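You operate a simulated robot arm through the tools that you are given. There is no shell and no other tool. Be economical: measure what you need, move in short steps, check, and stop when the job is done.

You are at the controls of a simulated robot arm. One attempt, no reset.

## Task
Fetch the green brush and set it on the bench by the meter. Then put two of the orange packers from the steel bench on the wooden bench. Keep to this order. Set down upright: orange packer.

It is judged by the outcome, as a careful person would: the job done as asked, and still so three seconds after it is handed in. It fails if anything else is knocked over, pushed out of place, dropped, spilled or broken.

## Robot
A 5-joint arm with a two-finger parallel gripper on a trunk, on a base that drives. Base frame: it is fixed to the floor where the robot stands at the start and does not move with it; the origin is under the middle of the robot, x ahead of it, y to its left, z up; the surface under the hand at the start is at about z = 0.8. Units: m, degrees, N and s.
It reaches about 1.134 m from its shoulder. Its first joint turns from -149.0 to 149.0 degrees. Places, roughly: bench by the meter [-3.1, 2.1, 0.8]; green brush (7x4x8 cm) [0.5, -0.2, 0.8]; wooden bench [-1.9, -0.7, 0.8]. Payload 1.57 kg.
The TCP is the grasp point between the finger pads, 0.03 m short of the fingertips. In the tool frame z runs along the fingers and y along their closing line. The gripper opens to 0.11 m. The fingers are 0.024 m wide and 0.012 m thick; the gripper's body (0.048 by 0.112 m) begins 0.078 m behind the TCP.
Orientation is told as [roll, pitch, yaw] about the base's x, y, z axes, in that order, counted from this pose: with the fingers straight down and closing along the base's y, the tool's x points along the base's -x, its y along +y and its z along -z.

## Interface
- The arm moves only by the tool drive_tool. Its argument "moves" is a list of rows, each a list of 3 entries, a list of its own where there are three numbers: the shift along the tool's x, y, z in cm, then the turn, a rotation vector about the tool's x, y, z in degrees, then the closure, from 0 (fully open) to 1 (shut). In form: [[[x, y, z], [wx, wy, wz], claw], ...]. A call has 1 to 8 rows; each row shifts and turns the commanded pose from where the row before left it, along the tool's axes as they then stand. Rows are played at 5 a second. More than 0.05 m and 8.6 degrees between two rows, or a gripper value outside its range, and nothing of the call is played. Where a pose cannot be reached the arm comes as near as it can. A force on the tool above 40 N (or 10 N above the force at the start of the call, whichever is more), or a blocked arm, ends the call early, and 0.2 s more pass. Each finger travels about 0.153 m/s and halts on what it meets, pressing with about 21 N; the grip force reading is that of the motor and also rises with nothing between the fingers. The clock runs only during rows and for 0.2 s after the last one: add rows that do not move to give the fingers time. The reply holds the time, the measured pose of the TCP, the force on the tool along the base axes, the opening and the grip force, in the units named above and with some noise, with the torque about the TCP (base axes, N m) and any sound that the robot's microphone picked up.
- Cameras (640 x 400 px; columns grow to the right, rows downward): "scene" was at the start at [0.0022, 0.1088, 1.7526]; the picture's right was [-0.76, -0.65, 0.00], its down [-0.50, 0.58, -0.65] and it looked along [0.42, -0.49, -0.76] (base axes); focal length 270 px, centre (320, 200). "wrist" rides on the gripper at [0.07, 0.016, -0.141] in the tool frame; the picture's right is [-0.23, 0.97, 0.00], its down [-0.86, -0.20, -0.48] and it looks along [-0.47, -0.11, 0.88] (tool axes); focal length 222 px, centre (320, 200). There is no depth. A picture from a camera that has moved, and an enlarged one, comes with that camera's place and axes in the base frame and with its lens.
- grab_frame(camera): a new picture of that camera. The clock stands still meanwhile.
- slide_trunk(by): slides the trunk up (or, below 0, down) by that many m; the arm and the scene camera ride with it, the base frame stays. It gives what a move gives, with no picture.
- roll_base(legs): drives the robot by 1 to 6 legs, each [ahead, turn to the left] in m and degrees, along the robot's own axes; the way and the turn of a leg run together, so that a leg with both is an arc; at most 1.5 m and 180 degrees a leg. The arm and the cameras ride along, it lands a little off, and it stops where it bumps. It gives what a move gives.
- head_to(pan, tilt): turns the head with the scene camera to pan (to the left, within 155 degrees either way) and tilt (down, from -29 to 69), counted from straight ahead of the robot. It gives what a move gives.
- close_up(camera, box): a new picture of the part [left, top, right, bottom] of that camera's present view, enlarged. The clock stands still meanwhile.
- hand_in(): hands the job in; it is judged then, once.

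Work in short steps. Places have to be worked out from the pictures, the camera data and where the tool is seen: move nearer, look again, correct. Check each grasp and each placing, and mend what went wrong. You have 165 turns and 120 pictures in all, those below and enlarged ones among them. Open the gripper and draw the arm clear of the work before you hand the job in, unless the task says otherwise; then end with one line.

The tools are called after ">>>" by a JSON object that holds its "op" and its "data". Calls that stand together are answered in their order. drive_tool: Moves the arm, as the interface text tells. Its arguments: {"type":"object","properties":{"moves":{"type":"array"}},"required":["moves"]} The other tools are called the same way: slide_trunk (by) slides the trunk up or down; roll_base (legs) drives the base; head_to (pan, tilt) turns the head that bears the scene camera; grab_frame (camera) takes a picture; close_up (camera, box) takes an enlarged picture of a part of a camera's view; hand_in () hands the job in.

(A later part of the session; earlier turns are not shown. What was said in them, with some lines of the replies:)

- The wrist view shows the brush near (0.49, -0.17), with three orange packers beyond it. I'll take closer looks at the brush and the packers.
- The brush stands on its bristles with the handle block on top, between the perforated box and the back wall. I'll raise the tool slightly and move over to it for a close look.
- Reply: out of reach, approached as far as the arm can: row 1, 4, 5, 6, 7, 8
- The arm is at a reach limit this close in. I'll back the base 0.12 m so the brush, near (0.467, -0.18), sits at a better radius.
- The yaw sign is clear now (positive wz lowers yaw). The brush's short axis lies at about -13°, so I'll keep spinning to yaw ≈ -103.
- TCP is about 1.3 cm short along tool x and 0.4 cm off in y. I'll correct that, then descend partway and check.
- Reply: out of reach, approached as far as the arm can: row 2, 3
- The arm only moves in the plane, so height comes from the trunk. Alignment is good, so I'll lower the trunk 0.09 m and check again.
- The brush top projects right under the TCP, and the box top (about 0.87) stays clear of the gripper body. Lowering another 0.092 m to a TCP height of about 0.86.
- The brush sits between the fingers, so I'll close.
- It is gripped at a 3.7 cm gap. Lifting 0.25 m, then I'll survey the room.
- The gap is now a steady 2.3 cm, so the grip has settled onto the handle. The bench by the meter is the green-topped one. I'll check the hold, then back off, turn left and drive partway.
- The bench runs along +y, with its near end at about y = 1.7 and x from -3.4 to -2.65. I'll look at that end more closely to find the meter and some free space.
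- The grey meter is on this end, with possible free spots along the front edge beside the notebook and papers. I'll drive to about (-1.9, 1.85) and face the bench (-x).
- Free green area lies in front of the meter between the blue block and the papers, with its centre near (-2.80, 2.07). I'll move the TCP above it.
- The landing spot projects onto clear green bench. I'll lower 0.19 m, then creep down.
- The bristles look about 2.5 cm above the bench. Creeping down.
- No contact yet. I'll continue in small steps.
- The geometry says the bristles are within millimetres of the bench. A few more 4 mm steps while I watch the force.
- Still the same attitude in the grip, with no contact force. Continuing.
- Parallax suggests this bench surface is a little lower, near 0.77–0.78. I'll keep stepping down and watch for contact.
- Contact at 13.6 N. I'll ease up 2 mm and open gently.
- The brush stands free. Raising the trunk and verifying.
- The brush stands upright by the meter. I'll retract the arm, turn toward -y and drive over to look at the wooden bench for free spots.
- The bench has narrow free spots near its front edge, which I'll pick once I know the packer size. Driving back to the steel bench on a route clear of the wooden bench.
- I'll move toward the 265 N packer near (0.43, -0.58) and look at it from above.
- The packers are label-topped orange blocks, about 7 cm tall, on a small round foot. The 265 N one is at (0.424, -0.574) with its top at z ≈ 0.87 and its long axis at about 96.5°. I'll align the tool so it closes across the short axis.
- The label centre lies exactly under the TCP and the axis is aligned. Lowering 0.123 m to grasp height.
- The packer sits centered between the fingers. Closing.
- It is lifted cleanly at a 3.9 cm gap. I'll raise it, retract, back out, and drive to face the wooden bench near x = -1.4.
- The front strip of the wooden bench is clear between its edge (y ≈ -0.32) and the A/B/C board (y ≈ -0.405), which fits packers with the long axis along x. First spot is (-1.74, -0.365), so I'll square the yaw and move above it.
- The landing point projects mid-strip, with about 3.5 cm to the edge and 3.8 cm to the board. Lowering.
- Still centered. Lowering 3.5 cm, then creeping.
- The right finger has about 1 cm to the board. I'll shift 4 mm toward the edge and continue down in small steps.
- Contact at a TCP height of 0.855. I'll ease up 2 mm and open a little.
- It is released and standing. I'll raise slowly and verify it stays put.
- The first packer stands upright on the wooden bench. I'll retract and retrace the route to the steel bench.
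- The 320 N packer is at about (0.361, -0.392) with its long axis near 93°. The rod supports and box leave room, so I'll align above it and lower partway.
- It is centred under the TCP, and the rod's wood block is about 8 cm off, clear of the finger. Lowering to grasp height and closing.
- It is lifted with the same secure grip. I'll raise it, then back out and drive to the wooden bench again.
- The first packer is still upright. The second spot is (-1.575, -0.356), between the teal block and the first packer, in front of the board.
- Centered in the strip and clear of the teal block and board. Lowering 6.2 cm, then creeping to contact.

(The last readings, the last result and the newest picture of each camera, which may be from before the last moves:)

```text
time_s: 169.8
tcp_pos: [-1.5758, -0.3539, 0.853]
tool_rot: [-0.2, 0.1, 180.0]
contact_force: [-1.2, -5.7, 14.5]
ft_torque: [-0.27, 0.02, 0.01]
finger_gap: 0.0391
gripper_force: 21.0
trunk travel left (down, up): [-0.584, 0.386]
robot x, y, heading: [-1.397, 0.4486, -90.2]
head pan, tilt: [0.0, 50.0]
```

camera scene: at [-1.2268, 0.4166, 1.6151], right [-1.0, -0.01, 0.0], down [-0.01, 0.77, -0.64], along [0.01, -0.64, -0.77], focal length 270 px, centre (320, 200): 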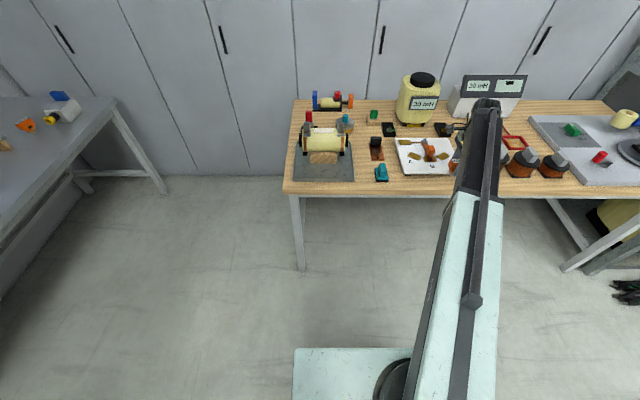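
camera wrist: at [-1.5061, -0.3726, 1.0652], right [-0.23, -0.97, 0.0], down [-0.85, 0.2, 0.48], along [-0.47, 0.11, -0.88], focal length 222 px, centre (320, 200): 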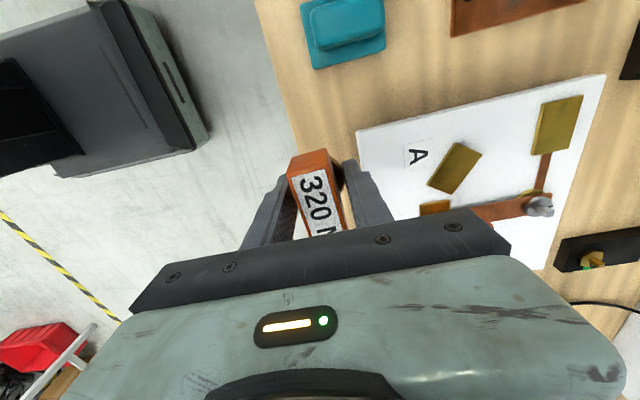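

Contact made. I'll ease up 2 mm, open a little and check.

>>> {"op": "slide_trunk", "data": {"by": 0.002}}

>>> {"op": "drive_tool", "data": {"moves": [[[0, 0, 0], [0, 0, 0], 0.63], [[0, 0, 0], [0, 0, 0], 0.6], [[0, 0, 0], [0, 0, 0], 0.56], [[0, 0, 0], [0, 0, 0], 0.54], [[0, 0, 0], [0, 0, 0], 0.54]]}}

>>> {"op": "slide_trunk", "data": {"by": 0.03}}

>>> {"op": "grab_frame", "data": {"camera": "wrist"}}

```text
time_s: 170.3
tcp_pos: [-1.576, -0.3552, 0.8525]
tool_rot: [-0.3, 0.1, 179.9]
contact_force: [-0.3, -0.5, -1.2]
ft_torque: [-0.01, 0.02, 0.0]
finger_gap: 0.0391
gripper_force: 21.2
trunk travel left (down, up): [-0.586, 0.384]
robot x, y, heading: [-1.3987, 0.4517, -90.3]
head pan, tilt: [0.0, 50.0]
```

```text
time_s: 171.5
tcp_pos: [-1.5751, -0.3555, 0.8534]
tool_rot: [-0.3, 0.0, 180.0]
contact_force: [-0.4, 0.8, -0.1]
ft_torque: [0.05, 0.01, 0.0]
finger_gap: 0.0506
gripper_force: 0.1
trunk travel left (down, up): [-0.586, 0.384]
robot x, y, heading: [-1.393, 0.4504, -90.4]
head pan, tilt: [0.0, 50.0]
```

```text
time_s: 172.3
tcp_pos: [-1.5756, -0.356, 0.8834]
tool_rot: [-0.4, 0.0, 180.0]
contact_force: [-0.2, -0.7, 0.5]
ft_torque: [0.0, -0.02, 0.01]
finger_gap: 0.0506
gripper_force: 0.1
trunk travel left (down, up): [-0.616, 0.354]
robot x, y, heading: [-1.396, 0.4561, -90.3]
head pan, tilt: [0.0, 50.0]
```

```text
50 pictures are left
camera wrist: at [-1.5061, -0.3726, 1.0242], right [-0.23, -0.97, 0.0], down [-0.85, 0.2, 0.48], along [-0.47, 0.11, -0.88], focal length 222 px, centre (320, 200)
```

wrist: 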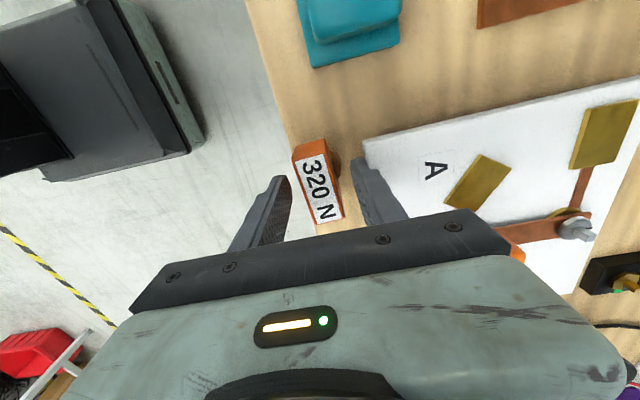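

The packer stands upright. Raising, retracting the arm clear, and checking both packers.

>>> {"op": "slide_trunk", "data": {"by": 0.23}}

>>> {"op": "drive_tool", "data": {"moves": [[[2, -4.5, 0], [0, 0, 0], 0], [[2, -4.5, 0], [0, 0, 0], 0], [[2, -4.5, 0], [0, 0, 0], 0], [[2, -4.5, 0], [0, 0, 0], 0]]}}

>>> {"op": "roll_base", "data": {"legs": [[-0.3, 0]]}}

>>> {"op": "grab_frame", "data": {"camera": "scene"}}

>>> {"op": "close_up", "data": {"camera": "scene", "box": [280, 60, 520, 210]}}

```text
time_s: 174.7
tcp_pos: [-1.5762, -0.3556, 1.1128]
tool_rot: [-0.3, 0.0, 180.1]
contact_force: [-0.3, -1.5, -0.3]
ft_torque: [-0.01, 0.01, 0.03]
finger_gap: 0.0506
gripper_force: 0.1
trunk travel left (down, up): [-0.846, 0.124]
robot x, y, heading: [-1.3952, 0.4513, -90.2]
head pan, tilt: [0.0, 50.0]
```

```text
time_s: 175.7
tcp_pos: [-1.4952, -0.1739, 1.1129]
tool_rot: [-0.2, 0.0, 180.0]
contact_force: [-0.3, -0.5, 1.6]
ft_torque: [-0.02, 0.0, 0.02]
finger_gap: 0.1102
gripper_force: 0.0
trunk travel left (down, up): [-0.846, 0.124]
robot x, y, heading: [-1.395, 0.4505, -90.4]
head pan, tilt: [0.0, 50.0]
```

```text
time_s: 177.7
tcp_pos: [-1.4931, 0.1245, 1.1136]
tool_rot: [-0.2, 0.0, 180.0]
contact_force: [0.9, 0.0, 0.7]
ft_torque: [0.02, 0.03, 0.01]
finger_gap: 0.1102
gripper_force: 0.1
trunk travel left (down, up): [-0.846, 0.124]
robot x, y, heading: [-1.3899, 0.7503, -90.1]
head pan, tilt: [0.0, 50.0]
```

```text
49 pictures are left
camera scene: at [-1.2264, 0.7183, 1.8231], right [-1.0, 0.01, 0.0], down [0.0, 0.77, -0.64], along [0.0, -0.64, -0.77], focal length 270 px, centre (320, 200)
```

scene: 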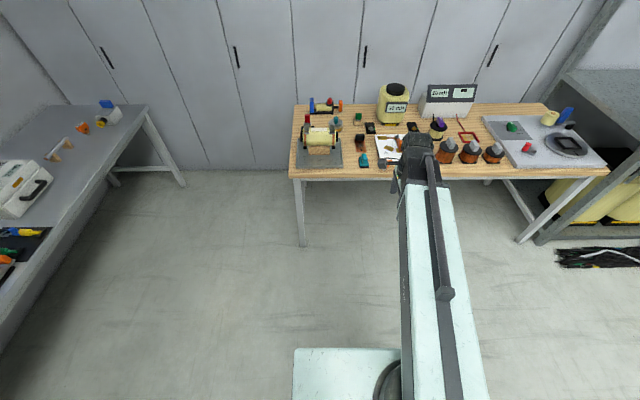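

```text
2.67 times, centred on (400, 135) of scene
camera zoom: at [-1.2264, 0.7183, 1.8231], right [-1.0, 0.01, 0.0], down [0.0, 0.77, -0.64], along [0.0, -0.64, -0.77], focal length 719 px, centre (107, 373)
```

zoom: 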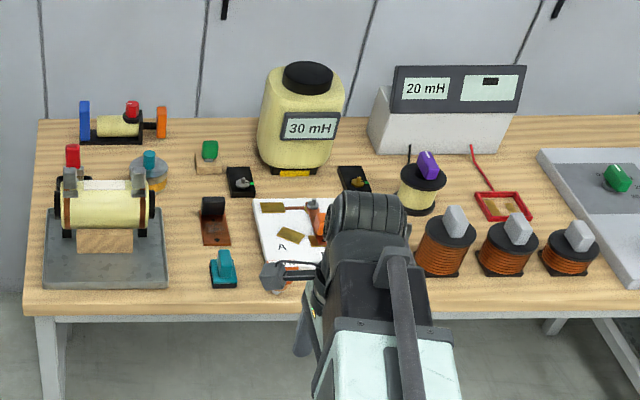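

The arm hides the packers. I'll turn the base left with the arm and look back with the head.

>>> {"op": "roll_base", "data": {"legs": [[0, 45]]}}

>>> {"op": "head_to", "data": {"pan": -55, "tilt": 40}}

>>> {"op": "grab_frame", "data": {"camera": "scene"}}

```text
time_s: 180.2
tcp_pos: [-1.0225, 0.2369, 1.1119]
tool_rot: [-0.3, 0.0, -135.1]
contact_force: [-0.6, -0.7, 0.0]
ft_torque: [0.04, -0.02, 0.0]
finger_gap: 0.1101
gripper_force: 0.0
trunk travel left (down, up): [-0.846, 0.124]
robot x, y, heading: [-1.4005, 0.7452, -45.7]
head pan, tilt: [0.0, 50.0]
```

```text
time_s: 181.4
tcp_pos: [-1.023, 0.2359, 1.1137]
tool_rot: [-0.4, 0.0, -135.1]
contact_force: [-0.5, -0.4, 1.3]
ft_torque: [0.01, -0.01, 0.01]
finger_gap: 0.1102
gripper_force: 0.1
trunk travel left (down, up): [-0.846, 0.124]
robot x, y, heading: [-1.3977, 0.7432, -45.8]
head pan, tilt: [-55.0, 40.0]
```

```text
47 pictures are left
camera scene: at [-1.3296, 0.8106, 1.8372], right [-0.98, 0.19, 0.0], down [0.12, 0.63, -0.77], along [-0.14, -0.75, -0.64], focal length 270 px, centre (320, 200)
```

scene: 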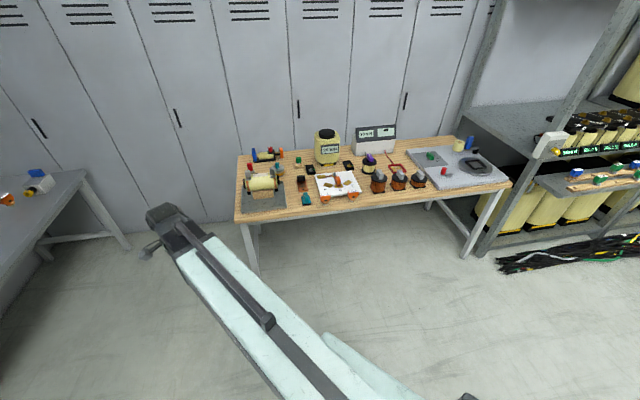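

>>> {"op": "close_up", "data": {"camera": "scene", "box": [280, 140, 420, 230]}}

>>> {"op": "head_to", "data": {"pan": -155, "tilt": 25}}

>>> {"op": "grab_frame", "data": {"camera": "scene"}}

```text
4.44 times, centred on (350, 185) of scene
camera zoom: at [-1.3296, 0.8106, 1.8372], right [-0.98, 0.19, 0.0], down [0.12, 0.63, -0.77], along [-0.14, -0.75, -0.64], focal length 1198 px, centre (187, 267)
```

zoom: 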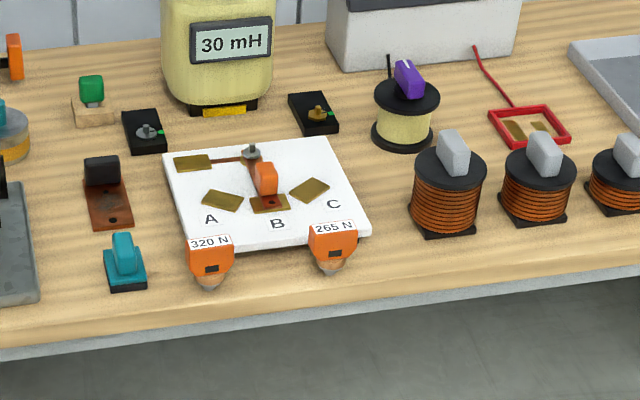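

```text
time_s: 183.2
tcp_pos: [-1.0226, 0.2369, 1.1133]
tool_rot: [-0.3, 0.0, -135.0]
contact_force: [0.2, -0.3, 0.2]
ft_torque: [0.0, -0.01, 0.03]
finger_gap: 0.1097
gripper_force: 0.0
trunk travel left (down, up): [-0.846, 0.124]
robot x, y, heading: [-1.4031, 0.7453, -45.9]
head pan, tilt: [-154.7, 25.0]
```

```text
45 pictures are left
camera scene: at [-1.4002, 0.9263, 1.8605], right [0.35, 0.94, 0.0], down [0.4, -0.15, -0.91], along [-0.85, 0.32, -0.42], focal length 270 px, centre (320, 200)
```

scene: 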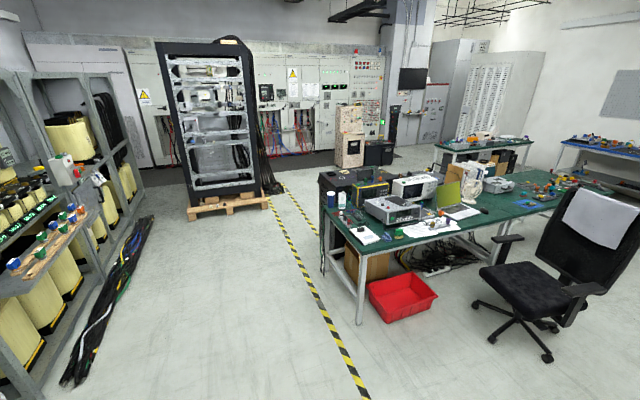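

Both packers stand upright. One last look at the brush.

>>> {"op": "close_up", "data": {"camera": "scene", "box": [330, 170, 490, 270]}}

```text
4.00 times, centred on (410, 220) of scene
camera zoom: at [-1.4002, 0.9263, 1.8605], right [0.35, 0.94, 0.0], down [0.4, -0.15, -0.91], along [-0.85, 0.32, -0.42], focal length 1079 px, centre (-40, 120)
```

zoom: 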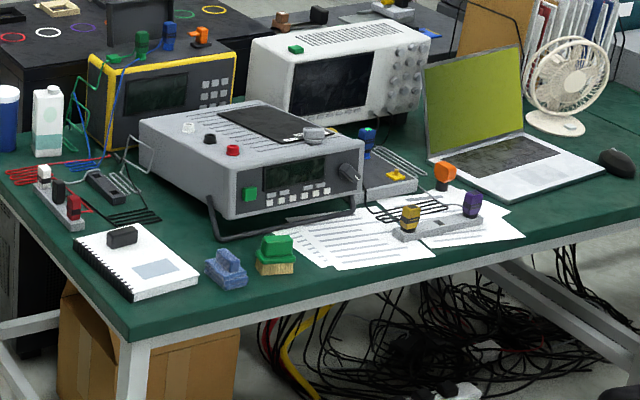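

The brush stands by the meter, both packers are upright on the wooden bench, and the gripper is open and clear. Handing in.

>>> {"op": "hand_in", "data": {}}

```text
The job is handed in.
```

I set the green brush on the bench by the meter, then stood the 265 N and 320 N orange packers upright on the wooden bench, and the final camera views showed all three in place with nothing knocked over.
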